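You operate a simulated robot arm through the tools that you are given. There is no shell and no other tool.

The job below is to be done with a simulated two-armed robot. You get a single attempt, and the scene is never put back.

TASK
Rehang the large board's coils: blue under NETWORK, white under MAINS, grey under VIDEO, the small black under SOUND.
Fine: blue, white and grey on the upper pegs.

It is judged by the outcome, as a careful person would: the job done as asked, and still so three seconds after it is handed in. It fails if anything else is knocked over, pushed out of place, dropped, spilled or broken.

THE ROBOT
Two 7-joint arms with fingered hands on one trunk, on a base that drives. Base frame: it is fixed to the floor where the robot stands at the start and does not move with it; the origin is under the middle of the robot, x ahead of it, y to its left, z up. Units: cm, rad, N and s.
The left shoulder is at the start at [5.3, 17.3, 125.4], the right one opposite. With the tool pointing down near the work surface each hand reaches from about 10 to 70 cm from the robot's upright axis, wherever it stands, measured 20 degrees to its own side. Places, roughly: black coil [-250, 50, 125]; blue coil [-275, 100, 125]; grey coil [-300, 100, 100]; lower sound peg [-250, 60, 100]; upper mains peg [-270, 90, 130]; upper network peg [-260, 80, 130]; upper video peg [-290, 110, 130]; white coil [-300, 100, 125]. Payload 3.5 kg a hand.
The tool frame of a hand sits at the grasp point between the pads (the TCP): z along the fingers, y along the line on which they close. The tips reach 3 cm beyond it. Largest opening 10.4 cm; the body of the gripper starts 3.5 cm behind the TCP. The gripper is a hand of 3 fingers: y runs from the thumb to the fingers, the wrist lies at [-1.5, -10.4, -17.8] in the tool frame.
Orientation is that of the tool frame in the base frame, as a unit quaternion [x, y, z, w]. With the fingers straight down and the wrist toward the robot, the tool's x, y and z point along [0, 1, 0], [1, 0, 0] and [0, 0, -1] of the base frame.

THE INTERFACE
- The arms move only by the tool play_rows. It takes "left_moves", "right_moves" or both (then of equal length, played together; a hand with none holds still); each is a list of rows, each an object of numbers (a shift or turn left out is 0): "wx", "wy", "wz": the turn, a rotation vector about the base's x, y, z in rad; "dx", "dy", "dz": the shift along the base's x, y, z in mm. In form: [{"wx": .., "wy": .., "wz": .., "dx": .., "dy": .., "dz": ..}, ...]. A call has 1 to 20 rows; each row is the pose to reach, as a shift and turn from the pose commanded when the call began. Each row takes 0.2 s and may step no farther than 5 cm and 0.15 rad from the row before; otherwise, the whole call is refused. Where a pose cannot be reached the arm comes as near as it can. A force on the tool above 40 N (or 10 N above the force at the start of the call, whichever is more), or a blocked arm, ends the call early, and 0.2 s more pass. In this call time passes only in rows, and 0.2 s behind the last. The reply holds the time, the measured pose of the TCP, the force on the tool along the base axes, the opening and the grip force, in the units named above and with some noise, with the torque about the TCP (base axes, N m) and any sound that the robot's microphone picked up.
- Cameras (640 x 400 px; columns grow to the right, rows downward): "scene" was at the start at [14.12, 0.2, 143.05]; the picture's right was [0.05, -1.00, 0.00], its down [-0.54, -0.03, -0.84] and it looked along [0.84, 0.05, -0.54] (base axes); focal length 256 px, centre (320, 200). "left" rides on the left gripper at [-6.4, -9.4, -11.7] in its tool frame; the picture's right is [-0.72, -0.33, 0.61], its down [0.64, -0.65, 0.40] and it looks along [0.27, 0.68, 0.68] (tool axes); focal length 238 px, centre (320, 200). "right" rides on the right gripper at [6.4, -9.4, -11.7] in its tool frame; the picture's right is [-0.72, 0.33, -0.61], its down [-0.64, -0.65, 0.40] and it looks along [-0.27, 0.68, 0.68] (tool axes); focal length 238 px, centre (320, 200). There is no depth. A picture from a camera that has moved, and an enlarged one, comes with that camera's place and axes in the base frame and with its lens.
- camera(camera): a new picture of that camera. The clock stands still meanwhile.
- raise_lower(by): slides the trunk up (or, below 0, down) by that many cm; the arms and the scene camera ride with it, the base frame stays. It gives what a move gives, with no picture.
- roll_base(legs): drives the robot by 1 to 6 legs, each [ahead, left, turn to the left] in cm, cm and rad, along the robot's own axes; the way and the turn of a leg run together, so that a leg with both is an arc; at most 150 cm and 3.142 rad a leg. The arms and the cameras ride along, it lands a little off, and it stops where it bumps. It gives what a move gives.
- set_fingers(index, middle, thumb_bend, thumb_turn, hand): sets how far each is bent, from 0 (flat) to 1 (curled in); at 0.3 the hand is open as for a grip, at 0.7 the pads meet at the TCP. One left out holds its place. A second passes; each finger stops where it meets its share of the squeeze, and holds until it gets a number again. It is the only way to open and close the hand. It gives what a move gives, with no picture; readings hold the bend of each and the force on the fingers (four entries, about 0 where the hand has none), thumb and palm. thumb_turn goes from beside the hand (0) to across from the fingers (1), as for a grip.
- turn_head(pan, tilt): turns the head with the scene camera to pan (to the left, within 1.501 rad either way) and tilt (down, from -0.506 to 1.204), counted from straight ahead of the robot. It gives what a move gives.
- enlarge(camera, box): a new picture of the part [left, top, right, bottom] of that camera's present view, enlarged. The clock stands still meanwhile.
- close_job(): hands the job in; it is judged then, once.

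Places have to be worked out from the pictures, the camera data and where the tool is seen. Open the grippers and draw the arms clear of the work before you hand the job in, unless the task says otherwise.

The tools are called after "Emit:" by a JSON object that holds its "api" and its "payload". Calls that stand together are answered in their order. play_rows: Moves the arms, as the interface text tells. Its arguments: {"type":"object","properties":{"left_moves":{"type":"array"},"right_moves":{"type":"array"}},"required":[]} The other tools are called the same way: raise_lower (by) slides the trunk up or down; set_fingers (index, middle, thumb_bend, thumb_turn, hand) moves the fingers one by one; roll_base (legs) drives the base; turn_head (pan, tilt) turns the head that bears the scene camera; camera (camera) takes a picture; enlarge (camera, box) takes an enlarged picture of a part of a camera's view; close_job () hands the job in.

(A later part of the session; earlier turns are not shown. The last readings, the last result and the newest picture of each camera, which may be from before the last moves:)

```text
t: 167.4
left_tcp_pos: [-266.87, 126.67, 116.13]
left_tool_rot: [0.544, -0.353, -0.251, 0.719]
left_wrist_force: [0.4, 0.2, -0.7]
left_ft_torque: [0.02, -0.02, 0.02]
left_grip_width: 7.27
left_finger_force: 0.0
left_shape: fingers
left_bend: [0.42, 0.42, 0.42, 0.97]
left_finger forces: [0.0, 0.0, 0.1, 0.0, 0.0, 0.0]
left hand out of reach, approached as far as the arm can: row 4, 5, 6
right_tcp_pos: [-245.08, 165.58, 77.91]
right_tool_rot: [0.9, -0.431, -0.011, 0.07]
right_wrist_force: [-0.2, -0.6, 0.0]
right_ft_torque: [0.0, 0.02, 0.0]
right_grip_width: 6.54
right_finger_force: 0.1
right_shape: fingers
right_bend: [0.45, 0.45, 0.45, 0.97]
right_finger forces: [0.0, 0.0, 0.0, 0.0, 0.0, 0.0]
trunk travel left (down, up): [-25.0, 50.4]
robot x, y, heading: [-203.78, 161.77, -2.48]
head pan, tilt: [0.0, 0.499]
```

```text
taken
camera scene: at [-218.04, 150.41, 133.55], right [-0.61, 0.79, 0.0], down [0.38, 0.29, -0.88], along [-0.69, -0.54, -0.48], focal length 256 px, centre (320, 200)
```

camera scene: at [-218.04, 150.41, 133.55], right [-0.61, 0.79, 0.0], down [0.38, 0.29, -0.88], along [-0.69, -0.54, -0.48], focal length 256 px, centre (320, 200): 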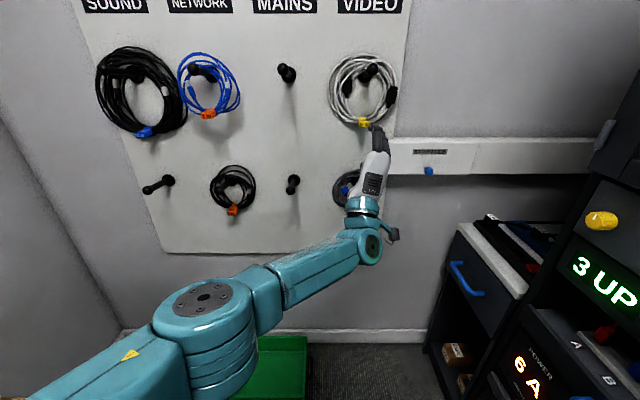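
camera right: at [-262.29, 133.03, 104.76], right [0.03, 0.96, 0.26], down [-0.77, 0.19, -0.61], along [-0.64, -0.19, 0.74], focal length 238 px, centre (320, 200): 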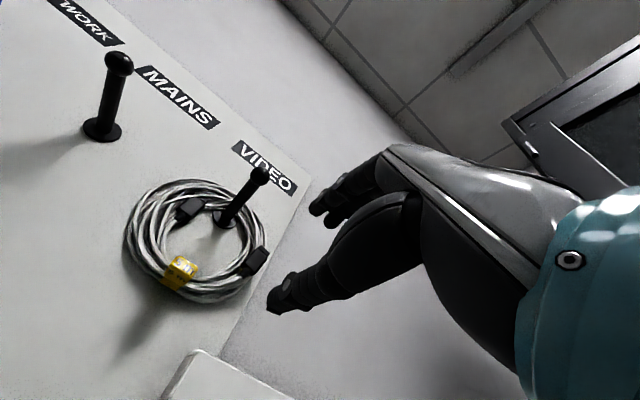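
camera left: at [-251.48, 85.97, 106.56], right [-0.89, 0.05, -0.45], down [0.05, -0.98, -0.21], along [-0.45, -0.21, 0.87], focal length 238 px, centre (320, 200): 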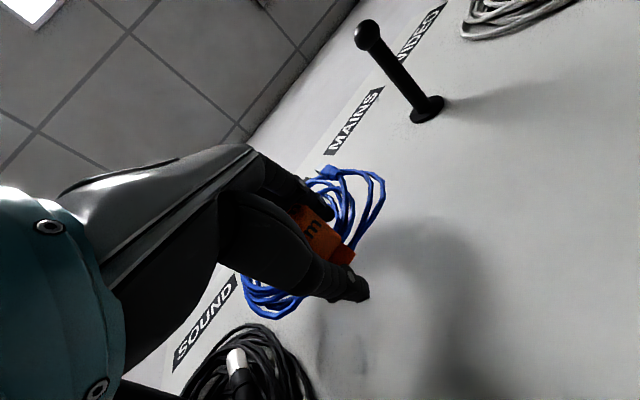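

The left hand now faces white squarely at R≈264.5, z≈116, arm extended with its elbow out to the left. I keep the arm as it is and drive 21 cm forward toward the tag.

Emit:
{"api": "roll_base", "payload": {"legs": [[21, 0, 0]]}}

Emit:
{"api": "turn_head", "payload": {"pan": -0.1, "tilt": 0.4}}

Emit:
{"api": "camera", "payload": {"camera": "scene"}}

Emit:
{"api": "camera", "payload": {"camera": "left"}}

```text
t: 169.1
left_tcp_pos: [-283.47, 113.9, 116.05]
left_tool_rot: [0.544, -0.354, -0.251, 0.718]
left_wrist_force: [-0.1, -0.3, 0.7]
left_ft_torque: [-0.04, 0.02, -0.01]
left_grip_width: 7.29
left_finger_force: 0.0
left_shape: fingers
left_bend: [0.42, 0.42, 0.42, 0.97]
left_finger forces: [0.0, 0.0, 0.0, 0.0, 0.0, 0.0]
right_tcp_pos: [-261.74, 152.69, 77.86]
right_tool_rot: [0.9, -0.431, -0.01, 0.069]
right_wrist_force: [0.0, -1.6, -0.4]
right_ft_torque: [-0.03, 0.0, -0.01]
right_grip_width: 6.54
right_finger_force: 0.1
right_shape: fingers
right_bend: [0.45, 0.45, 0.45, 0.97]
right_finger forces: [0.0, 0.1, 0.1, 0.0, 0.0, 0.0]
trunk travel left (down, up): [-25.0, 50.4]
robot x, y, heading: [-220.64, 148.91, -2.481]
head pan, tilt: [0.0, 0.499]
```

```text
t: 169.8
left_tcp_pos: [-283.56, 113.98, 116.11]
left_tool_rot: [0.543, -0.355, -0.252, 0.718]
left_wrist_force: [0.4, 0.1, 0.3]
left_ft_torque: [0.01, -0.01, 0.04]
left_grip_width: 7.27
left_finger_force: 0.0
left_shape: fingers
left_bend: [0.42, 0.42, 0.42, 0.97]
left_finger forces: [0.1, 0.0, 0.0, 0.1, 0.0, 0.1]
right_tcp_pos: [-261.69, 152.71, 77.87]
right_tool_rot: [0.899, -0.431, -0.011, 0.07]
right_wrist_force: [-0.8, 0.0, -0.2]
right_ft_torque: [0.0, 0.0, 0.0]
right_grip_width: 6.51
right_finger_force: 0.0
right_shape: fingers
right_bend: [0.45, 0.45, 0.45, 0.97]
right_finger forces: [0.0, 0.0, 0.0, 0.1, 0.0, 0.1]
trunk travel left (down, up): [-25.0, 50.4]
robot x, y, heading: [-220.53, 149.08, -2.477]
head pan, tilt: [-0.099, 0.4]
```

```text
taken
camera scene: at [-235.38, 138.24, 134.46], right [-0.53, 0.85, 0.0], down [0.33, 0.21, -0.92], along [-0.78, -0.49, -0.39], focal length 256 px, centre (320, 200)
```

scene: 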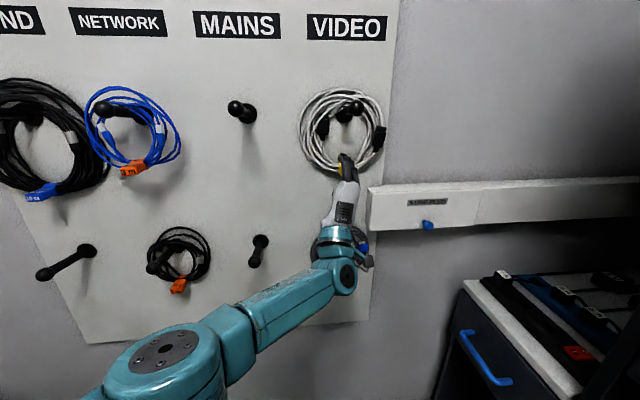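

```text
taken
camera left: at [-278.29, 122.96, 103.78], right [-0.92, 0.07, -0.38], down [0.1, -0.91, -0.41], along [-0.38, -0.42, 0.83], focal length 238 px, centre (320, 200)
```

left: 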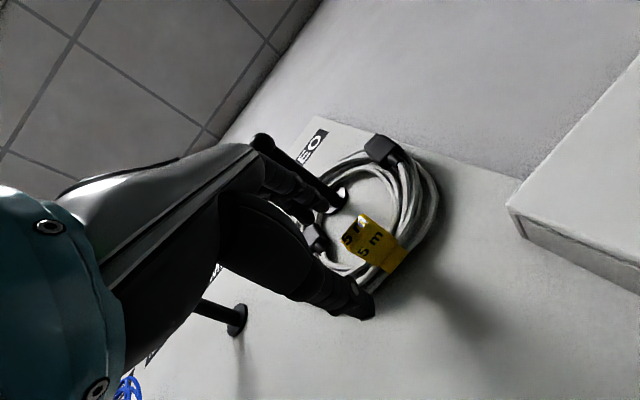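

The tag sits about 2 cm further right and 1 cm higher than my grip line. I pull the hand back 3 cm while shifting it right and up, and then drive forward again.

Emit:
{"api": "play_rows", "payload": {"left_moves": [{"dx": 9.8, "dy": 12, "dz": 3}, {"dx": 12.5, "dy": 25, "dz": 6}, {"dx": 11.8, "dy": 33.5, "dz": 10}]}}

Emit:
{"api": "camera", "payload": {"camera": "left"}}

```text
t: 170.6
left_tcp_pos: [-282.47, 117.26, 117.01]
left_tool_rot: [0.544, -0.354, -0.25, 0.718]
left_wrist_force: [0.3, 0.3, -0.1]
left_ft_torque: [0.05, 0.0, -0.02]
left_grip_width: 7.27
left_finger_force: 0.0
left_shape: fingers
left_bend: [0.42, 0.42, 0.42, 0.97]
left_finger forces: [0.1, 0.0, 0.0, 0.0, 0.1, 0.0]
right_tcp_pos: [-261.53, 152.7, 77.86]
right_tool_rot: [0.9, -0.431, -0.011, 0.07]
right_wrist_force: [0.6, 0.7, 0.5]
right_ft_torque: [0.03, 0.03, -0.03]
right_grip_width: 6.54
right_finger_force: 0.1
right_shape: fingers
right_bend: [0.45, 0.45, 0.45, 0.97]
right_finger forces: [0.0, 0.0, 0.0, 0.0, 0.1, 0.0]
trunk travel left (down, up): [-25.0, 50.4]
robot x, y, heading: [-220.42, 148.93, -2.483]
head pan, tilt: [-0.099, 0.4]
```

```text
taken
camera left: at [-277.15, 126.29, 104.75], right [-0.92, 0.07, -0.39], down [0.1, -0.91, -0.41], along [-0.38, -0.42, 0.83], focal length 238 px, centre (320, 200)
```

left: 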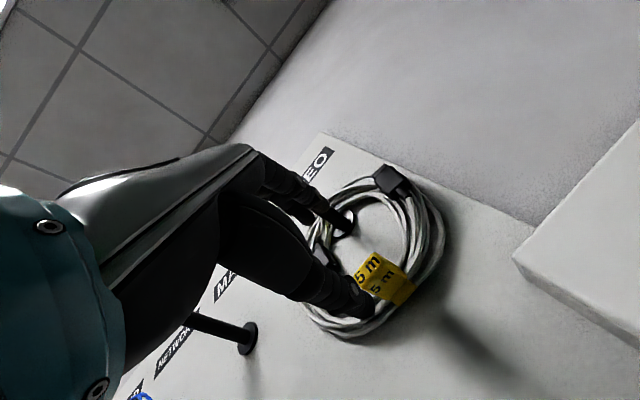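

The hand is aligned with the tag (R≈266.7, z≈117). I drive forward the last 7 cm so that the tag enters between fingers and thumb.

Emit:
{"api": "roll_base", "payload": {"legs": [[7, 0, 0]]}}

Emit:
{"api": "camera", "payload": {"camera": "left"}}

Emit:
{"api": "enlarge", "payload": {"camera": "scene", "box": [260, 60, 420, 200]}}

```text
t: 171.6
left_tcp_pos: [-287.87, 112.84, 117.05]
left_tool_rot: [0.544, -0.354, -0.25, 0.719]
left_wrist_force: [0.0, -1.0, -0.2]
left_ft_torque: [0.01, 0.01, -0.02]
left_grip_width: 7.27
left_finger_force: 0.0
left_shape: fingers
left_bend: [0.42, 0.42, 0.42, 0.97]
left_finger forces: [0.1, 0.0, 0.0, 0.1, 0.1, 0.0]
right_tcp_pos: [-267.25, 148.44, 77.74]
right_tool_rot: [0.9, -0.43, -0.011, 0.069]
right_wrist_force: [-0.3, -0.1, -0.3]
right_ft_torque: [0.0, -0.03, 0.0]
right_grip_width: 6.53
right_finger_force: 0.0
right_shape: fingers
right_bend: [0.45, 0.45, 0.45, 0.97]
right_finger forces: [0.0, 0.1, 0.0, 0.0, 0.0, 0.1]
trunk travel left (down, up): [-25.0, 50.4]
robot x, y, heading: [-226.32, 144.58, -2.484]
head pan, tilt: [-0.099, 0.4]
```

```text
taken
camera left: at [-282.66, 121.92, 104.7], right [-0.92, 0.07, -0.39], down [0.1, -0.91, -0.41], along [-0.38, -0.42, 0.83], focal length 238 px, centre (320, 200)
```

left: 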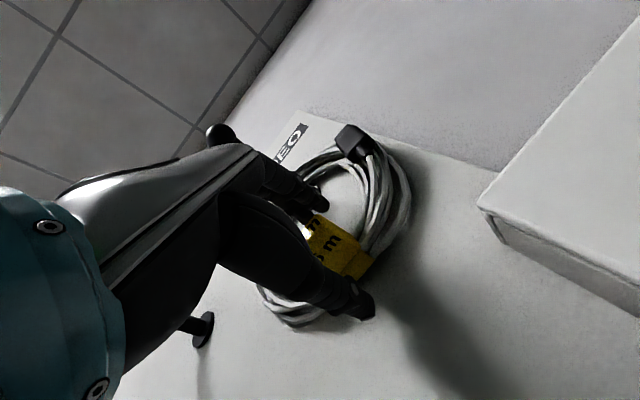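

```text
2.86 times, centred on (340, 130) of scene
camera zoom: at [-240.92, 133.91, 134.44], right [-0.53, 0.85, 0.0], down [0.33, 0.21, -0.92], along [-0.78, -0.49, -0.39], focal length 731 px, centre (263, 400)
```

zoom: 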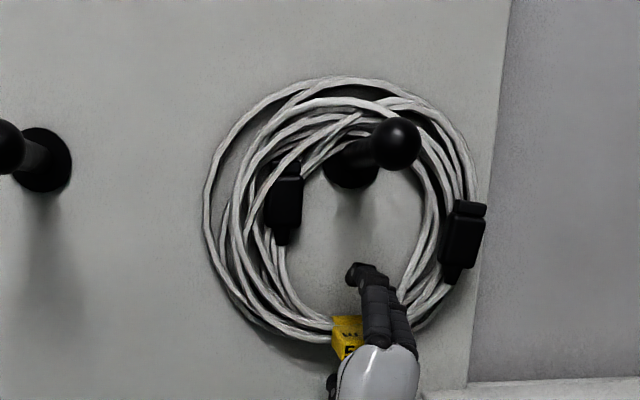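

The wrist view shows the tag between fingers and thumb, but the scene view shows the hand about 1.5–2 cm too far right of it. I shift left 1.6 cm.

Emit:
{"api": "play_rows", "payload": {"left_moves": [{"dx": 5, "dy": -6.3}, {"dx": 9.9, "dy": -12.6}]}}

Emit:
{"api": "enlarge", "payload": {"camera": "scene", "box": [260, 60, 420, 200]}}

Emit:
{"api": "camera", "payload": {"camera": "left"}}

```text
t: 172.2
left_tcp_pos: [-286.8, 111.67, 117.0]
left_tool_rot: [0.544, -0.354, -0.25, 0.719]
left_wrist_force: [0.0, -0.1, -0.1]
left_ft_torque: [0.0, -0.02, -0.03]
left_grip_width: 7.25
left_finger_force: 0.0
left_shape: fingers
left_bend: [0.42, 0.42, 0.42, 0.97]
left_finger forces: [0.0, 0.0, 0.0, 0.0, 0.1, 0.0]
right_tcp_pos: [-267.12, 148.39, 77.96]
right_tool_rot: [0.9, -0.43, -0.012, 0.07]
right_wrist_force: [0.0, 0.8, 0.5]
right_ft_torque: [0.0, -0.01, 0.0]
right_grip_width: 6.53
right_finger_force: 0.0
right_shape: fingers
right_bend: [0.45, 0.45, 0.45, 0.97]
right_finger forces: [0.0, 0.0, 0.0, 0.1, 0.0, 0.0]
trunk travel left (down, up): [-25.0, 50.4]
robot x, y, heading: [-226.0, 145.08, -2.481]
head pan, tilt: [-0.099, 0.4]
```

```text
2.86 times, centred on (340, 130) of scene
camera zoom: at [-240.82, 133.97, 134.46], right [-0.53, 0.85, 0.0], down [0.33, 0.21, -0.92], along [-0.78, -0.49, -0.39], focal length 731 px, centre (263, 400)
```

zoom: 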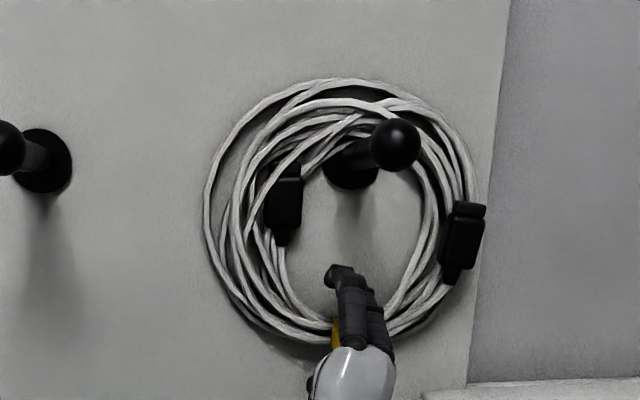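

```text
taken
camera left: at [-281.61, 120.71, 104.68], right [-0.92, 0.07, -0.39], down [0.1, -0.91, -0.41], along [-0.38, -0.42, 0.83], focal length 238 px, centre (320, 200)
```

left: 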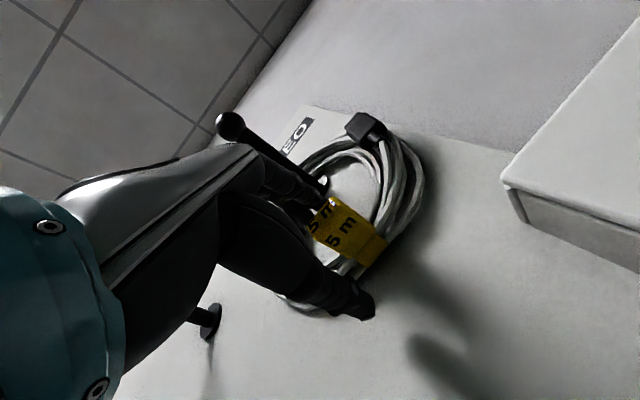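

The hand is now centred over the tag. I close the fingers and thumb on it.

Emit:
{"api": "set_fingers", "payload": {"hand": "left", "index": 0.85, "middle": 0.85, "thumb_bend": 0.85}}

Emit:
{"api": "enlarge", "payload": {"camera": "scene", "box": [260, 60, 420, 200]}}

```text
t: 173.2
left_tcp_pos: [-286.82, 111.69, 117.06]
left_tool_rot: [0.544, -0.353, -0.25, 0.719]
left_wrist_force: [-0.7, 0.5, -0.6]
left_ft_torque: [0.07, -0.01, 0.02]
left_grip_width: 0.0
left_finger_force: 0.2
left_shape: fingers
left_bend: [0.72, 0.85, 0.78, 0.98]
left_finger forces: [0.0, 0.0, 0.0, 0.0, 0.0, 0.0]
right_tcp_pos: [-267.27, 148.53, 77.79]
right_tool_rot: [0.9, -0.431, -0.011, 0.07]
right_wrist_force: [-0.3, 0.2, 0.4]
right_ft_torque: [-0.01, 0.04, -0.03]
right_grip_width: 6.55
right_finger_force: 0.0
right_shape: fingers
right_bend: [0.45, 0.45, 0.45, 0.97]
right_finger forces: [0.1, 0.0, 0.0, 0.1, 0.0, 0.0]
trunk travel left (down, up): [-25.0, 50.4]
robot x, y, heading: [-225.91, 144.83, -2.482]
head pan, tilt: [-0.099, 0.4]
```

```text
2.86 times, centred on (340, 130) of scene
camera zoom: at [-240.84, 133.97, 134.46], right [-0.53, 0.85, 0.0], down [0.33, 0.21, -0.92], along [-0.78, -0.49, -0.39], focal length 731 px, centre (263, 400)
```

zoom: 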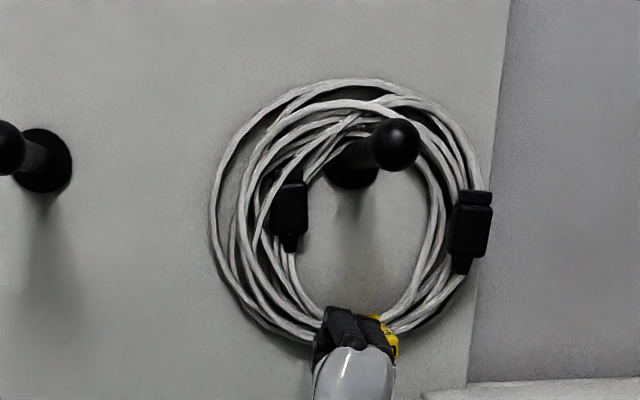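

The fingers closed on nothing; the tag slipped out to the right. I reopen and look at where the tag is.

Emit:
{"api": "set_fingers", "payload": {"hand": "left", "index": 0.42, "middle": 0.42, "thumb_bend": 0.42}}

Emit:
{"api": "enlarge", "payload": {"camera": "scene", "box": [260, 60, 420, 200]}}

Emit:
{"api": "enlarge", "payload": {"camera": "left", "box": [220, 100, 460, 340]}}

```text
t: 174.2
left_tcp_pos: [-286.9, 111.65, 117.04]
left_tool_rot: [0.544, -0.353, -0.251, 0.718]
left_wrist_force: [-1.0, -0.9, -0.5]
left_ft_torque: [0.0, 0.0, -0.02]
left_grip_width: 7.24
left_finger_force: 0.0
left_shape: fingers
left_bend: [0.42, 0.42, 0.42, 0.98]
left_finger forces: [0.0, 0.0, 0.0, 0.1, 0.0, 0.0]
right_tcp_pos: [-267.21, 148.45, 77.78]
right_tool_rot: [0.9, -0.43, -0.012, 0.071]
right_wrist_force: [0.9, 0.1, -0.2]
right_ft_torque: [0.04, -0.02, -0.03]
right_grip_width: 6.55
right_finger_force: 0.0
right_shape: fingers
right_bend: [0.45, 0.45, 0.45, 0.97]
right_finger forces: [0.1, 0.0, 0.0, 0.1, 0.0, 0.1]
trunk travel left (down, up): [-25.0, 50.4]
robot x, y, heading: [-226.01, 145.02, -2.485]
head pan, tilt: [-0.099, 0.4]
```

```text
2.86 times, centred on (340, 130) of scene
camera zoom: at [-240.84, 133.97, 134.46], right [-0.53, 0.85, 0.0], down [0.33, 0.21, -0.92], along [-0.78, -0.49, -0.39], focal length 731 px, centre (263, 400)
```

zoom: 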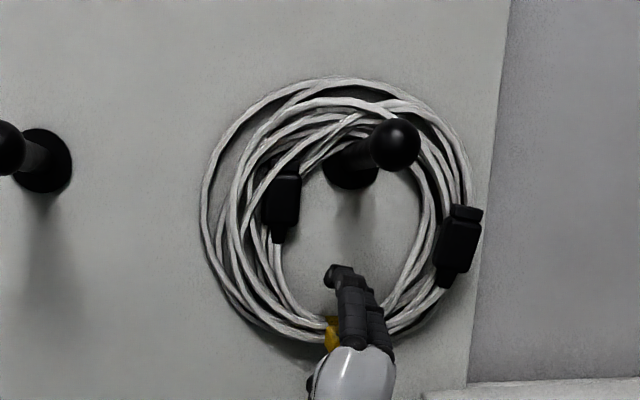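

```text
1.67 times, centred on (340, 220) of left
camera zoom: at [-281.63, 120.71, 104.68], right [-0.92, 0.07, -0.39], down [0.1, -0.91, -0.41], along [-0.38, -0.42, 0.83], focal length 397 px, centre (287, 167)
```

zoom: 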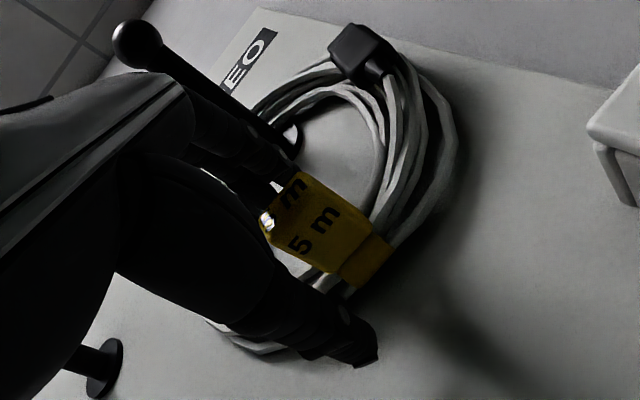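

The ring swung back as before. The tag was squeezed out to the right, so the pinch centre was too far left. I shift the hand right by 1.9 cm and a touch forward, then close again.

Emit:
{"api": "play_rows", "payload": {"left_moves": [{"dx": -7, "dy": 6.5}, {"dx": -14.1, "dy": 13.1}]}}

Emit:
{"api": "set_fingers", "payload": {"hand": "left", "index": 0.55, "middle": 0.55, "thumb_bend": 0.55}}

Emit:
{"api": "enlarge", "payload": {"camera": "left", "box": [220, 100, 460, 340]}}

Emit:
{"api": "enlarge", "payload": {"camera": "scene", "box": [260, 60, 420, 200]}}

```text
t: 174.8
left_tcp_pos: [-288.33, 112.96, 117.1]
left_tool_rot: [0.544, -0.353, -0.251, 0.719]
left_wrist_force: [-0.4, 0.0, 0.1]
left_ft_torque: [0.01, -0.05, -0.01]
left_grip_width: 7.24
left_finger_force: 0.1
left_shape: fingers
left_bend: [0.42, 0.42, 0.42, 0.98]
left_finger forces: [0.1, 0.0, 0.0, 0.0, 0.1, 0.0]
right_tcp_pos: [-267.14, 148.47, 77.8]
right_tool_rot: [0.9, -0.431, -0.011, 0.07]
right_wrist_force: [0.0, -0.8, -0.3]
right_ft_torque: [0.05, 0.0, 0.01]
right_grip_width: 6.54
right_finger_force: 0.0
right_shape: fingers
right_bend: [0.45, 0.45, 0.45, 0.97]
right_finger forces: [0.0, 0.0, 0.0, 0.0, 0.0, 0.0]
trunk travel left (down, up): [-25.0, 50.4]
robot x, y, heading: [-225.75, 144.84, -2.484]
head pan, tilt: [-0.099, 0.4]
```

```text
t: 175.8
left_tcp_pos: [-288.32, 113.02, 117.01]
left_tool_rot: [0.543, -0.354, -0.251, 0.719]
left_wrist_force: [-0.2, -0.3, -0.4]
left_ft_torque: [-0.02, 0.0, -0.06]
left_grip_width: 3.98
left_finger_force: 0.1
left_shape: fingers
left_bend: [0.55, 0.55, 0.55, 0.98]
left_finger forces: [0.1, 0.0, 0.0, 0.1, 0.0, 0.0]
right_tcp_pos: [-267.25, 148.46, 77.81]
right_tool_rot: [0.9, -0.43, -0.012, 0.07]
right_wrist_force: [0.5, -0.1, 0.5]
right_ft_torque: [0.01, -0.02, 0.02]
right_grip_width: 6.57
right_finger_force: 0.0
right_shape: fingers
right_bend: [0.45, 0.45, 0.45, 0.97]
right_finger forces: [0.1, 0.0, 0.0, 0.1, 0.0, 0.0]
trunk travel left (down, up): [-25.0, 50.4]
robot x, y, heading: [-225.77, 144.56, -2.479]
head pan, tilt: [-0.099, 0.4]
```

```text
1.67 times, centred on (340, 220) of left
camera zoom: at [-283.0, 122.02, 104.73], right [-0.92, 0.07, -0.39], down [0.1, -0.91, -0.41], along [-0.38, -0.42, 0.83], focal length 397 px, centre (287, 167)
```

zoom: 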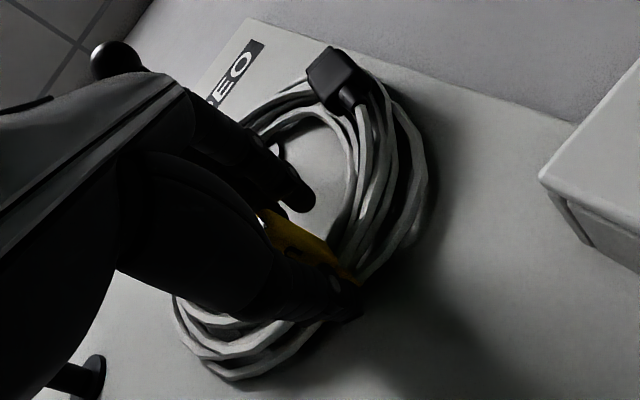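

```text
2.86 times, centred on (340, 130) of scene
camera zoom: at [-240.84, 133.97, 134.46], right [-0.53, 0.85, 0.0], down [0.33, 0.21, -0.92], along [-0.78, -0.49, -0.39], focal length 731 px, centre (263, 400)
```

zoom: 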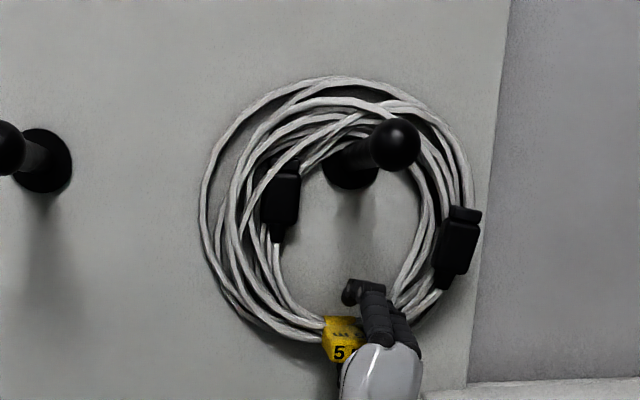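

The hand is now about 1 cm right of the tag's centre. I shift 0.8 cm left to R≈266.2 and close.

Emit:
{"api": "play_rows", "payload": {"left_moves": [{"dx": 4.9, "dy": -6.3}]}}

Emit:
{"api": "set_fingers", "payload": {"hand": "left", "index": 0.8, "middle": 0.8, "thumb_bend": 0.8}}

Emit:
{"api": "enlarge", "payload": {"camera": "scene", "box": [260, 60, 420, 200]}}

```text
t: 176.2
left_tcp_pos: [-287.79, 112.36, 117.09]
left_tool_rot: [0.544, -0.353, -0.25, 0.719]
left_wrist_force: [-0.4, -0.3, 0.1]
left_ft_torque: [-0.04, -0.02, -0.02]
left_grip_width: 3.98
left_finger_force: 0.1
left_shape: fingers
left_bend: [0.55, 0.55, 0.55, 0.98]
left_finger forces: [0.0, 0.1, 0.0, 0.1, 0.1, 0.0]
right_tcp_pos: [-267.23, 148.32, 77.91]
right_tool_rot: [0.9, -0.43, -0.011, 0.071]
right_wrist_force: [0.3, 0.5, -0.9]
right_ft_torque: [0.01, -0.02, 0.0]
right_grip_width: 6.56
right_finger_force: 0.0
right_shape: fingers
right_bend: [0.45, 0.45, 0.45, 0.97]
right_finger forces: [0.1, 0.1, 0.1, 0.1, 0.1, 0.1]
trunk travel left (down, up): [-25.0, 50.4]
robot x, y, heading: [-226.17, 144.53, -2.482]
head pan, tilt: [-0.099, 0.4]
```

```text
t: 177.2
left_tcp_pos: [-287.73, 112.43, 117.03]
left_tool_rot: [0.545, -0.353, -0.25, 0.719]
left_wrist_force: [0.7, -0.2, 0.8]
left_ft_torque: [0.03, -0.12, 0.02]
left_grip_width: 1.29
left_finger_force: 13.5
left_shape: fingers
left_bend: [0.71, 0.8, 0.68, 0.98]
left_finger forces: [10.8, 0.1, 0.0, 0.0, 15.1, 0.1]
right_tcp_pos: [-267.22, 148.46, 77.79]
right_tool_rot: [0.9, -0.43, -0.011, 0.07]
right_wrist_force: [0.6, -0.7, 0.4]
right_ft_torque: [0.03, 0.0, 0.02]
right_grip_width: 6.55
right_finger_force: 0.1
right_shape: fingers
right_bend: [0.45, 0.45, 0.45, 0.97]
right_finger forces: [0.0, 0.1, 0.0, 0.0, 0.0, 0.0]
trunk travel left (down, up): [-25.0, 50.4]
robot x, y, heading: [-225.77, 144.65, -2.477]
head pan, tilt: [-0.099, 0.4]
```

```text
2.86 times, centred on (340, 130) of scene
camera zoom: at [-240.87, 133.95, 134.45], right [-0.53, 0.85, 0.0], down [0.33, 0.21, -0.92], along [-0.78, -0.49, -0.39], focal length 731 px, centre (263, 400)
```

zoom: 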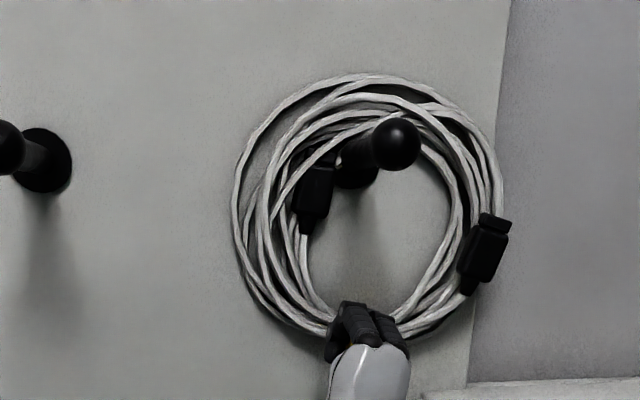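

Only the index finger and thumb hold the tag (the middle finger missed it). I reopen, move 1.1 cm right so that both fingers bear on it, and close again.

Emit:
{"api": "set_fingers", "payload": {"hand": "left", "index": 0.52, "middle": 0.52, "thumb_bend": 0.52}}

Emit:
{"api": "play_rows", "payload": {"left_moves": [{"dx": -7, "dy": 8.6}]}}

Emit:
{"api": "set_fingers", "payload": {"hand": "left", "index": 0.8, "middle": 0.8, "thumb_bend": 0.8}}

Emit:
{"api": "enlarge", "payload": {"camera": "scene", "box": [260, 60, 420, 200]}}

```text
t: 178.2
left_tcp_pos: [-287.65, 112.38, 117.12]
left_tool_rot: [0.544, -0.354, -0.251, 0.718]
left_wrist_force: [-0.2, -0.5, -0.6]
left_ft_torque: [-0.01, -0.01, 0.0]
left_grip_width: 4.64
left_finger_force: 0.1
left_shape: fingers
left_bend: [0.52, 0.52, 0.52, 0.98]
left_finger forces: [0.0, 0.1, 0.1, 0.0, 0.0, 0.0]
right_tcp_pos: [-267.11, 148.3, 77.85]
right_tool_rot: [0.9, -0.431, -0.011, 0.07]
right_wrist_force: [0.1, 0.0, 1.1]
right_ft_torque: [0.03, 0.02, -0.01]
right_grip_width: 6.54
right_finger_force: 0.0
right_shape: fingers
right_bend: [0.45, 0.45, 0.45, 0.97]
right_finger forces: [0.0, 0.0, 0.1, 0.0, 0.0, 0.0]
trunk travel left (down, up): [-25.0, 50.4]
robot x, y, heading: [-226.08, 144.87, -2.482]
head pan, tilt: [-0.099, 0.4]
```

```text
t: 178.6
left_tcp_pos: [-288.53, 113.31, 117.05]
left_tool_rot: [0.544, -0.354, -0.251, 0.718]
left_wrist_force: [-0.7, -0.3, -0.3]
left_ft_torque: [-0.01, 0.02, 0.04]
left_grip_width: 4.63
left_finger_force: 0.1
left_shape: fingers
left_bend: [0.52, 0.52, 0.52, 0.98]
left_finger forces: [0.0, 0.0, 0.1, 0.1, 0.0, 0.0]
right_tcp_pos: [-267.24, 148.42, 77.9]
right_tool_rot: [0.9, -0.43, -0.011, 0.07]
right_wrist_force: [0.3, 0.1, -0.1]
right_ft_torque: [0.0, 0.0, -0.03]
right_grip_width: 6.56
right_finger_force: 0.0
right_shape: fingers
right_bend: [0.45, 0.45, 0.45, 0.97]
right_finger forces: [0.0, 0.1, 0.1, 0.0, 0.0, 0.0]
trunk travel left (down, up): [-25.0, 50.4]
robot x, y, heading: [-226.18, 145.18, -2.48]
head pan, tilt: [-0.099, 0.4]
```

```text
t: 179.6
left_tcp_pos: [-288.52, 113.37, 117.06]
left_tool_rot: [0.544, -0.353, -0.251, 0.719]
left_wrist_force: [3.5, 3.7, -1.9]
left_ft_torque: [0.03, -0.08, -0.07]
left_grip_width: 0.0
left_finger_force: 0.1
left_shape: fingers
left_bend: [0.77, 0.8, 0.74, 0.96]
left_finger forces: [0.0, 0.0, 0.1, 0.1, 0.0, 0.0]
right_tcp_pos: [-267.18, 148.54, 77.89]
right_tool_rot: [0.9, -0.43, -0.012, 0.07]
right_wrist_force: [-0.5, 0.4, -0.1]
right_ft_torque: [-0.02, -0.01, 0.0]
right_grip_width: 6.51
right_finger_force: 0.1
right_shape: fingers
right_bend: [0.45, 0.45, 0.45, 0.97]
right_finger forces: [0.0, 0.1, 0.1, 0.1, 0.0, 0.0]
trunk travel left (down, up): [-25.0, 50.4]
robot x, y, heading: [-226.11, 144.85, -2.482]
head pan, tilt: [-0.099, 0.4]
```

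```text
2.86 times, centred on (340, 130) of scene
camera zoom: at [-240.8, 134.03, 134.47], right [-0.53, 0.85, 0.0], down [0.33, 0.21, -0.92], along [-0.78, -0.49, -0.39], focal length 731 px, centre (263, 400)
```

zoom: 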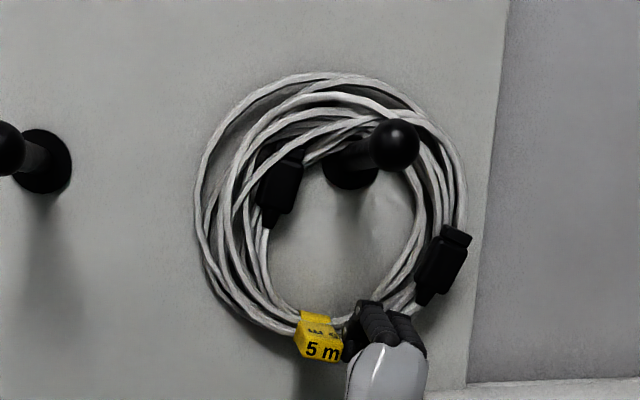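

The tag slipped out left this time. The hand's roll makes the closing skewed, so I reopen, unroll the hand by 0.24 rad and centre it at R≈266.1, like the grip that worked on blue.

Emit:
{"api": "set_fingers", "payload": {"hand": "left", "index": 0.45, "middle": 0.45, "thumb_bend": 0.45}}

Emit:
{"api": "play_rows", "payload": {"left_moves": [{"wx": 0.0945, "wy": 0.074, "dx": 3, "dy": -4}, {"wx": 0.189, "wy": 0.148, "dx": 6.8, "dy": -8.6}, {"wx": 0.189, "wy": 0.148, "dx": 6.8, "dy": -8.6}]}}

Emit:
{"api": "enlarge", "payload": {"camera": "scene", "box": [260, 60, 420, 200]}}

Emit:
{"api": "enlarge", "payload": {"camera": "left", "box": [220, 100, 460, 340]}}

```text
t: 180.6
left_tcp_pos: [-288.49, 113.19, 117.07]
left_tool_rot: [0.543, -0.354, -0.25, 0.719]
left_wrist_force: [0.0, -0.2, 0.4]
left_ft_torque: [0.04, 0.0, -0.01]
left_grip_width: 6.45
left_finger_force: 0.1
left_shape: fingers
left_bend: [0.45, 0.45, 0.45, 0.97]
left_finger forces: [0.0, 0.0, 0.1, 0.1, 0.0, 0.0]
right_tcp_pos: [-267.18, 148.33, 77.87]
right_tool_rot: [0.9, -0.431, -0.011, 0.069]
right_wrist_force: [0.2, 0.5, 0.3]
right_ft_torque: [0.01, 0.02, 0.0]
right_grip_width: 6.55
right_finger_force: 0.1
right_shape: fingers
right_bend: [0.45, 0.45, 0.45, 0.97]
right_finger forces: [0.0, 0.0, 0.0, 0.0, 0.0, 0.0]
trunk travel left (down, up): [-25.0, 50.4]
robot x, y, heading: [-226.0, 144.54, -2.484]
head pan, tilt: [-0.099, 0.4]
```

```text
t: 181.4
left_tcp_pos: [-287.42, 111.56, 117.21]
left_tool_rot: [0.589, -0.274, -0.323, 0.688]
left_wrist_force: [0.3, 0.1, 0.0]
left_ft_torque: [0.02, 0.03, 0.01]
left_grip_width: 6.47
left_finger_force: 0.1
left_shape: fingers
left_bend: [0.45, 0.45, 0.45, 0.98]
left_finger forces: [0.0, 0.1, 0.0, 0.0, 0.1, 0.0]
left hand out of reach, approached as far as the arm can: row 2, 3
right_tcp_pos: [-267.11, 148.55, 77.84]
right_tool_rot: [0.9, -0.431, -0.012, 0.07]
right_wrist_force: [-0.1, 0.3, 0.1]
right_ft_torque: [0.0, 0.0, 0.02]
right_grip_width: 6.56
right_finger_force: 0.1
right_shape: fingers
right_bend: [0.45, 0.45, 0.45, 0.97]
right_finger forces: [0.1, 0.1, 0.1, 0.0, 0.1, 0.0]
trunk travel left (down, up): [-25.0, 50.4]
robot x, y, heading: [-225.88, 144.34, -2.483]
head pan, tilt: [-0.099, 0.4]
```

```text
2.86 times, centred on (340, 130) of scene
camera zoom: at [-240.84, 134.05, 134.47], right [-0.53, 0.85, 0.0], down [0.33, 0.21, -0.92], along [-0.78, -0.49, -0.39], focal length 731 px, centre (263, 400)
```

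zoom: 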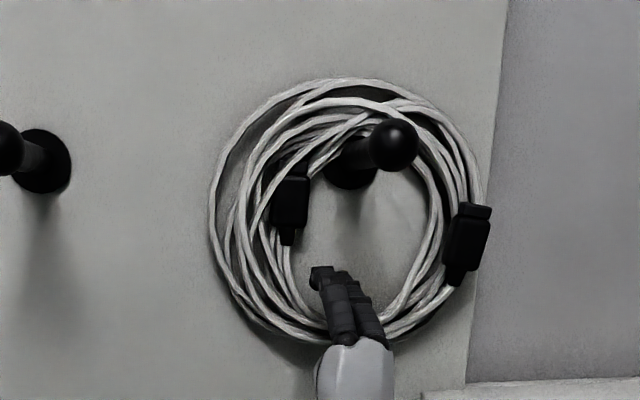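

```text
1.67 times, centred on (340, 220) of left
camera zoom: at [-283.88, 122.85, 106.25], right [-0.97, 0.13, -0.22], down [0.03, -0.81, -0.58], along [-0.26, -0.57, 0.78], focal length 397 px, centre (287, 167)
```

zoom: 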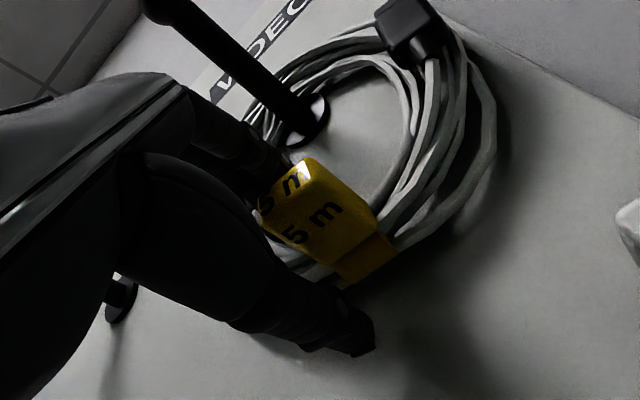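

Now the hand is unrolled and the tag is fully hidden behind the two fingers. I close again.

Emit:
{"api": "set_fingers", "payload": {"hand": "left", "index": 0.8, "middle": 0.8, "thumb_bend": 0.8}}

Emit:
{"api": "enlarge", "payload": {"camera": "scene", "box": [260, 60, 420, 200]}}

Emit:
{"api": "enlarge", "payload": {"camera": "left", "box": [220, 100, 460, 340]}}

```text
t: 182.4
left_tcp_pos: [-287.43, 111.61, 117.29]
left_tool_rot: [0.589, -0.275, -0.322, 0.688]
left_wrist_force: [5.1, 2.9, -5.9]
left_ft_torque: [0.1, -0.16, -0.05]
left_grip_width: 0.01
left_finger_force: 8.9
left_shape: fingers
left_bend: [0.77, 0.8, 0.73, 0.98]
left_finger forces: [0.0, 0.0, 0.0, 0.1, 18.2, 0.0]
right_tcp_pos: [-267.2, 148.55, 77.8]
right_tool_rot: [0.9, -0.431, -0.012, 0.071]
right_wrist_force: [-0.4, -0.8, -0.7]
right_ft_torque: [0.02, -0.04, 0.01]
right_grip_width: 6.56
right_finger_force: 0.2
right_shape: fingers
right_bend: [0.45, 0.45, 0.45, 0.97]
right_finger forces: [0.0, 0.1, 0.0, 0.0, 0.1, 0.1]
trunk travel left (down, up): [-25.0, 50.4]
robot x, y, heading: [-225.67, 144.81, -2.477]
head pan, tilt: [-0.099, 0.4]
```

```text
2.86 times, centred on (340, 130) of scene
camera zoom: at [-240.82, 133.98, 134.46], right [-0.53, 0.85, 0.0], down [0.33, 0.21, -0.92], along [-0.78, -0.49, -0.39], focal length 731 px, centre (263, 400)
```

zoom: 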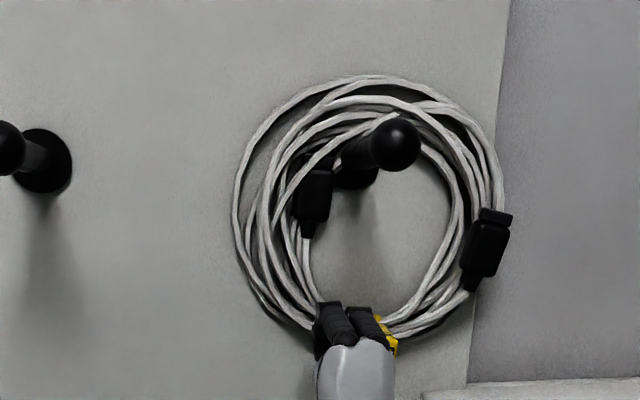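

```text
1.67 times, centred on (340, 220) of left
camera zoom: at [-283.86, 122.79, 106.2], right [-0.97, 0.13, -0.23], down [0.03, -0.81, -0.58], along [-0.26, -0.57, 0.78], focal length 397 px, centre (287, 167)
```

zoom: 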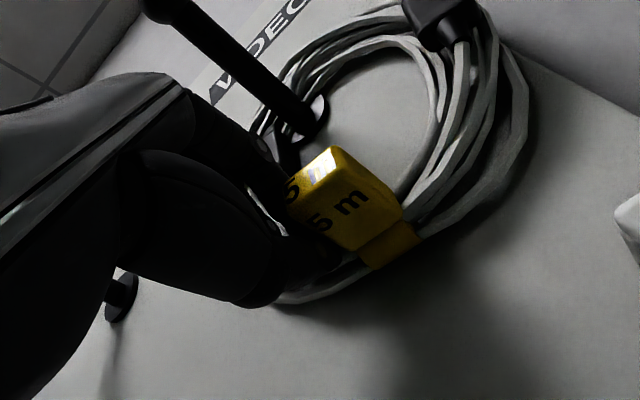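

It is pushed out to the right again because the hand ended at R≈265.3. I reopen and shift the whole base 1.2 cm to the right, so the hand sits at about R 266.5, then close.

Emit:
{"api": "set_fingers", "payload": {"hand": "left", "index": 0.45, "middle": 0.45, "thumb_bend": 0.45}}

Emit:
{"api": "roll_base", "payload": {"legs": [[0, -1.2, 0]]}}

Emit:
{"api": "enlarge", "payload": {"camera": "scene", "box": [260, 60, 420, 200]}}

Emit:
{"api": "enlarge", "payload": {"camera": "left", "box": [220, 100, 460, 340]}}

```text
t: 183.4
left_tcp_pos: [-287.36, 111.51, 117.15]
left_tool_rot: [0.59, -0.274, -0.322, 0.688]
left_wrist_force: [-0.7, -1.5, -1.1]
left_ft_torque: [0.0, -0.02, 0.01]
left_grip_width: 6.44
left_finger_force: 0.1
left_shape: fingers
left_bend: [0.45, 0.45, 0.45, 0.98]
left_finger forces: [0.1, 0.0, 0.1, 0.1, 0.1, 0.0]
right_tcp_pos: [-267.08, 148.52, 77.83]
right_tool_rot: [0.9, -0.431, -0.012, 0.071]
right_wrist_force: [0.9, 0.3, -0.3]
right_ft_torque: [0.01, -0.01, -0.01]
right_grip_width: 6.54
right_finger_force: 0.0
right_shape: fingers
right_bend: [0.45, 0.45, 0.45, 0.97]
right_finger forces: [0.0, 0.0, 0.0, 0.1, 0.0, 0.1]
trunk travel left (down, up): [-25.0, 50.4]
robot x, y, heading: [-225.9, 144.4, -2.485]
head pan, tilt: [-0.099, 0.4]
```

```text
t: 184.1
left_tcp_pos: [-288.26, 112.49, 117.24]
left_tool_rot: [0.589, -0.276, -0.323, 0.688]
left_wrist_force: [-0.7, -0.5, -1.2]
left_ft_torque: [-0.02, -0.03, 0.03]
left_grip_width: 6.47
left_finger_force: 0.0
left_shape: fingers
left_bend: [0.45, 0.45, 0.45, 0.98]
left_finger forces: [0.0, 0.0, 0.1, 0.0, 0.0, 0.0]
right_tcp_pos: [-267.83, 149.39, 77.7]
right_tool_rot: [0.9, -0.43, -0.012, 0.071]
right_wrist_force: [-0.3, 0.8, 0.2]
right_ft_torque: [0.04, -0.01, -0.03]
right_grip_width: 6.56
right_finger_force: 0.0
right_shape: fingers
right_bend: [0.45, 0.45, 0.45, 0.97]
right_finger forces: [0.0, 0.0, 0.0, 0.0, 0.0, 0.0]
trunk travel left (down, up): [-25.0, 50.4]
robot x, y, heading: [-226.78, 145.79, -2.481]
head pan, tilt: [-0.099, 0.4]
```

```text
2.86 times, centred on (340, 130) of scene
camera zoom: at [-241.63, 134.98, 134.46], right [-0.53, 0.85, 0.0], down [0.33, 0.21, -0.92], along [-0.78, -0.49, -0.39], focal length 731 px, centre (263, 400)
```

zoom: 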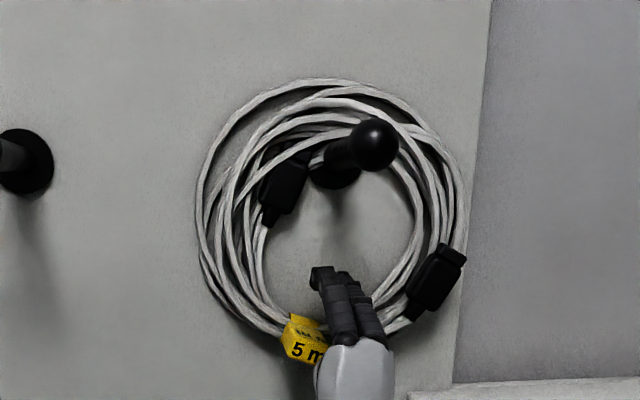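

```text
1.67 times, centred on (340, 220) of left
camera zoom: at [-284.65, 123.77, 106.19], right [-0.96, 0.13, -0.23], down [0.03, -0.81, -0.58], along [-0.26, -0.57, 0.78], focal length 397 px, centre (287, 167)
```

zoom: 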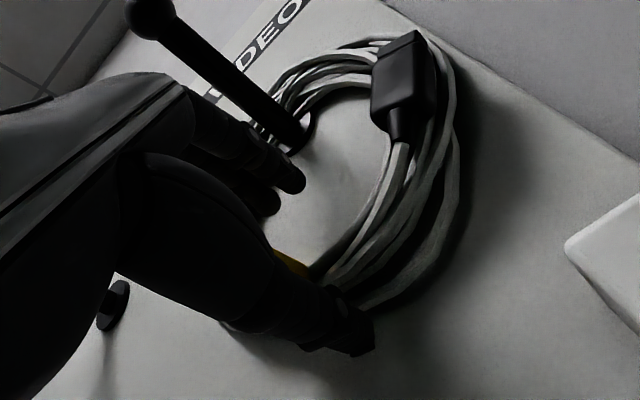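

Opening left the ring turned a bit on its peg, with the tag now at about R 264. I slide the hand 2 cm left so that it straddles the tag with a slight offset, and check.

Emit:
{"api": "play_rows", "payload": {"left_moves": [{"dx": 6.2, "dy": -7.9, "dz": 2}, {"dx": 12.4, "dy": -15.7, "dz": 4}]}}

Emit:
{"api": "enlarge", "payload": {"camera": "scene", "box": [260, 60, 420, 200]}}

Emit:
{"api": "enlarge", "payload": {"camera": "left", "box": [220, 100, 460, 340]}}

```text
t: 184.7
left_tcp_pos: [-286.93, 110.84, 117.58]
left_tool_rot: [0.589, -0.275, -0.321, 0.688]
left_wrist_force: [0.6, -0.1, -0.9]
left_ft_torque: [-0.01, 0.0, -0.01]
left_grip_width: 6.47
left_finger_force: 0.1
left_shape: fingers
left_bend: [0.45, 0.45, 0.45, 0.98]
left_finger forces: [0.0, 0.1, 0.0, 0.0, 0.0, 0.0]
right_tcp_pos: [-267.83, 149.35, 77.88]
right_tool_rot: [0.9, -0.431, -0.011, 0.07]
right_wrist_force: [0.2, 0.2, -0.4]
right_ft_torque: [0.01, -0.03, 0.0]
right_grip_width: 6.54
right_finger_force: 0.1
right_shape: fingers
right_bend: [0.45, 0.45, 0.45, 0.97]
right_finger forces: [0.0, 0.0, 0.0, 0.0, 0.1, 0.0]
trunk travel left (down, up): [-25.0, 50.4]
robot x, y, heading: [-226.76, 145.46, -2.478]
head pan, tilt: [-0.099, 0.4]
```

```text
2.86 times, centred on (340, 130) of scene
camera zoom: at [-241.55, 134.89, 134.46], right [-0.53, 0.85, 0.0], down [0.33, 0.21, -0.92], along [-0.78, -0.49, -0.39], focal length 731 px, centre (263, 400)
```

zoom: 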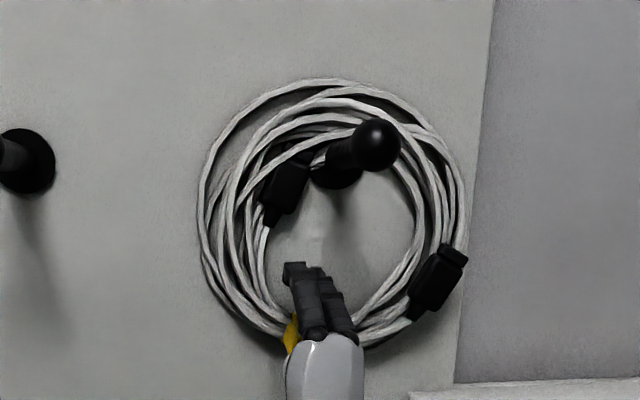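

```text
1.67 times, centred on (340, 220) of left
camera zoom: at [-283.36, 122.07, 106.57], right [-0.97, 0.13, -0.23], down [0.03, -0.81, -0.58], along [-0.26, -0.57, 0.78], focal length 397 px, centre (287, 167)
```

zoom: 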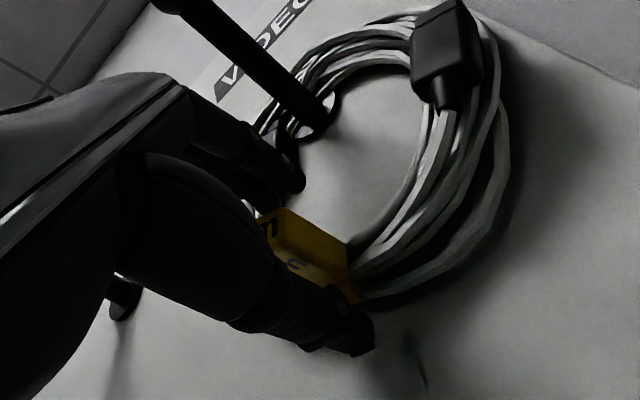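

The tag is between fingers and thumb with the hand about 1 cm right of its centre, allowing for the rightward push. I close.

Emit:
{"api": "set_fingers", "payload": {"hand": "left", "index": 0.8, "middle": 0.8, "thumb_bend": 0.8}}

Emit:
{"api": "enlarge", "payload": {"camera": "scene", "box": [260, 60, 420, 200]}}

Emit:
{"api": "enlarge", "payload": {"camera": "left", "box": [220, 100, 460, 340]}}

```text
t: 185.7
left_tcp_pos: [-286.96, 110.89, 117.56]
left_tool_rot: [0.59, -0.276, -0.322, 0.687]
left_wrist_force: [-2.5, 2.0, -0.4]
left_ft_torque: [-0.08, -0.21, -0.04]
left_grip_width: 1.36
left_finger_force: 23.9
left_shape: fingers
left_bend: [0.75, 0.75, 0.63, 0.94]
left_finger forces: [12.2, 12.3, 0.0, 0.1, 22.8, 0.1]
right_tcp_pos: [-267.88, 149.46, 77.92]
right_tool_rot: [0.9, -0.43, -0.011, 0.069]
right_wrist_force: [0.2, 0.6, 0.5]
right_ft_torque: [-0.02, -0.01, 0.04]
right_grip_width: 6.53
right_finger_force: 0.0
right_shape: fingers
right_bend: [0.45, 0.45, 0.45, 0.97]
right_finger forces: [0.0, 0.1, 0.0, 0.1, 0.0, 0.0]
trunk travel left (down, up): [-25.0, 50.4]
robot x, y, heading: [-226.65, 145.68, -2.484]
head pan, tilt: [-0.099, 0.4]
```

```text
2.86 times, centred on (340, 130) of scene
camera zoom: at [-241.61, 134.94, 134.46], right [-0.53, 0.85, 0.0], down [0.33, 0.21, -0.92], along [-0.78, -0.49, -0.39], focal length 731 px, centre (263, 400)
```

zoom: 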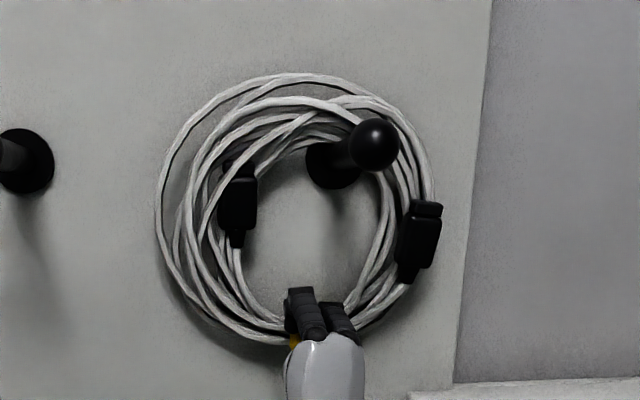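

```text
1.67 times, centred on (340, 220) of left
camera zoom: at [-283.41, 122.15, 106.56], right [-0.96, 0.13, -0.23], down [0.03, -0.81, -0.58], along [-0.26, -0.57, 0.78], focal length 397 px, centre (287, 167)
```

zoom: 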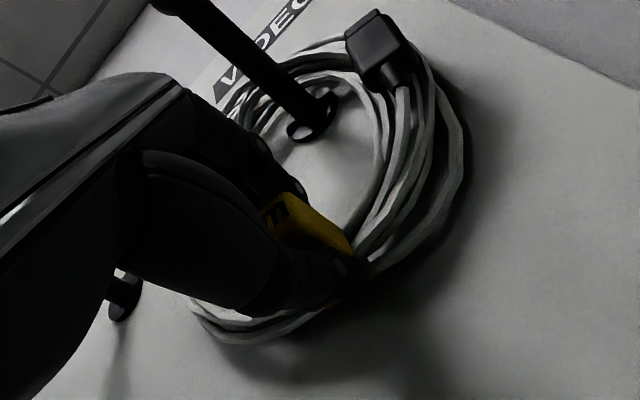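

A firm grip now: index 12 N, middle 12 N, thumb 23 N. I lift 4 cm while rolling the hand clockwise by 0.3 rad so the ring's opening centres on the peg.

Emit:
{"api": "play_rows", "payload": {"left_moves": [{"dz": 8}, {"dz": 16, "wx": -0.047, "wy": -0.037}, {"dz": 24, "wx": -0.094, "wy": -0.074}, {"dz": 30, "wx": -0.157, "wy": -0.124}, {"dz": 36, "wx": -0.22, "wy": -0.173}, {"dz": 40, "wx": -0.236, "wy": -0.185}]}}

Emit:
{"api": "enlarge", "payload": {"camera": "scene", "box": [260, 50, 420, 190]}}

```text
t: 187.1
left_tcp_pos: [-286.94, 110.75, 121.59]
left_tool_rot: [0.532, -0.373, -0.231, 0.724]
left_wrist_force: [0.7, 0.9, -5.1]
left_ft_torque: [0.14, 0.01, -0.04]
left_grip_width: 1.31
left_finger_force: 23.3
left_shape: fingers
left_bend: [0.75, 0.77, 0.65, 0.9]
left_finger forces: [21.0, 1.8, 0.0, 0.0, 23.3, 0.1]
right_tcp_pos: [-267.94, 149.42, 77.75]
right_tool_rot: [0.9, -0.431, -0.011, 0.069]
right_wrist_force: [0.2, -1.0, -0.5]
right_ft_torque: [-0.01, -0.02, -0.01]
right_grip_width: 6.56
right_finger_force: 0.0
right_shape: fingers
right_bend: [0.45, 0.45, 0.45, 0.97]
right_finger forces: [0.0, 0.0, 0.0, 0.0, 0.0, 0.0]
trunk travel left (down, up): [-25.0, 50.4]
robot x, y, heading: [-226.56, 145.73, -2.48]
head pan, tilt: [-0.099, 0.4]
```

```text
2.86 times, centred on (340, 120) of scene
camera zoom: at [-241.61, 134.9, 134.45], right [-0.53, 0.85, 0.0], down [0.33, 0.21, -0.92], along [-0.78, -0.49, -0.39], focal length 731 px, centre (263, 429)
```

zoom: 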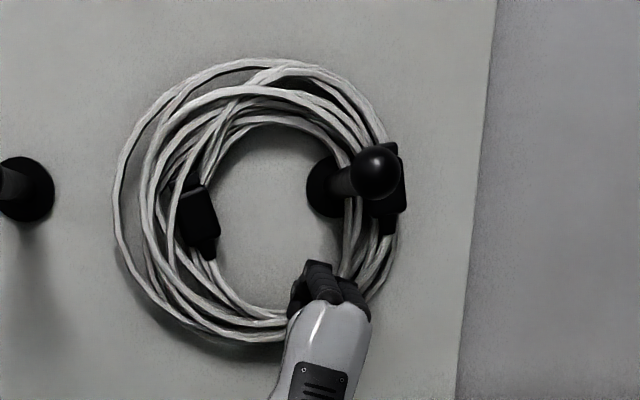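

The ring leans about 30° left against the peg, with the grip near its limit (weight about 5 N). I roll the hand another 0.5 rad clockwise to bring the ring upright and off the peg's side.

Emit:
{"api": "play_rows", "payload": {"left_moves": [{"wx": -0.098, "wy": -0.077}, {"wx": -0.196, "wy": -0.154}, {"wx": -0.295, "wy": -0.232}, {"wx": -0.393, "wy": -0.309}]}}

Emit:
{"api": "enlarge", "payload": {"camera": "scene", "box": [260, 50, 420, 190]}}

```text
t: 188.1
left_tcp_pos: [-287.01, 110.79, 121.64]
left_tool_rot: [0.41, -0.518, -0.07, 0.747]
left_wrist_force: [0.6, 0.1, -4.6]
left_ft_torque: [0.11, -0.18, 0.01]
left_grip_width: 1.31
left_finger_force: 22.2
left_shape: fingers
left_bend: [0.75, 0.77, 0.66, 0.89]
left_finger forces: [19.1, 3.1, 0.0, 0.0, 22.5, 0.0]
right_tcp_pos: [-267.82, 149.44, 77.91]
right_tool_rot: [0.9, -0.431, -0.011, 0.069]
right_wrist_force: [0.5, 0.1, 1.3]
right_ft_torque: [0.0, 0.01, 0.02]
right_grip_width: 6.54
right_finger_force: 0.0
right_shape: fingers
right_bend: [0.45, 0.45, 0.45, 0.97]
right_finger forces: [0.0, 0.0, 0.0, 0.0, 0.0, 0.1]
trunk travel left (down, up): [-25.0, 50.4]
robot x, y, heading: [-226.4, 145.7, -2.481]
head pan, tilt: [-0.099, 0.4]
```

```text
2.86 times, centred on (340, 120) of scene
camera zoom: at [-241.6, 134.85, 134.45], right [-0.53, 0.85, 0.0], down [0.33, 0.21, -0.92], along [-0.78, -0.49, -0.39], focal length 731 px, centre (263, 429)
```

zoom: 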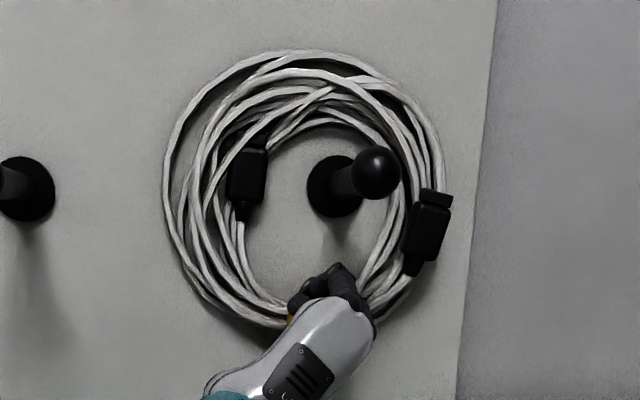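

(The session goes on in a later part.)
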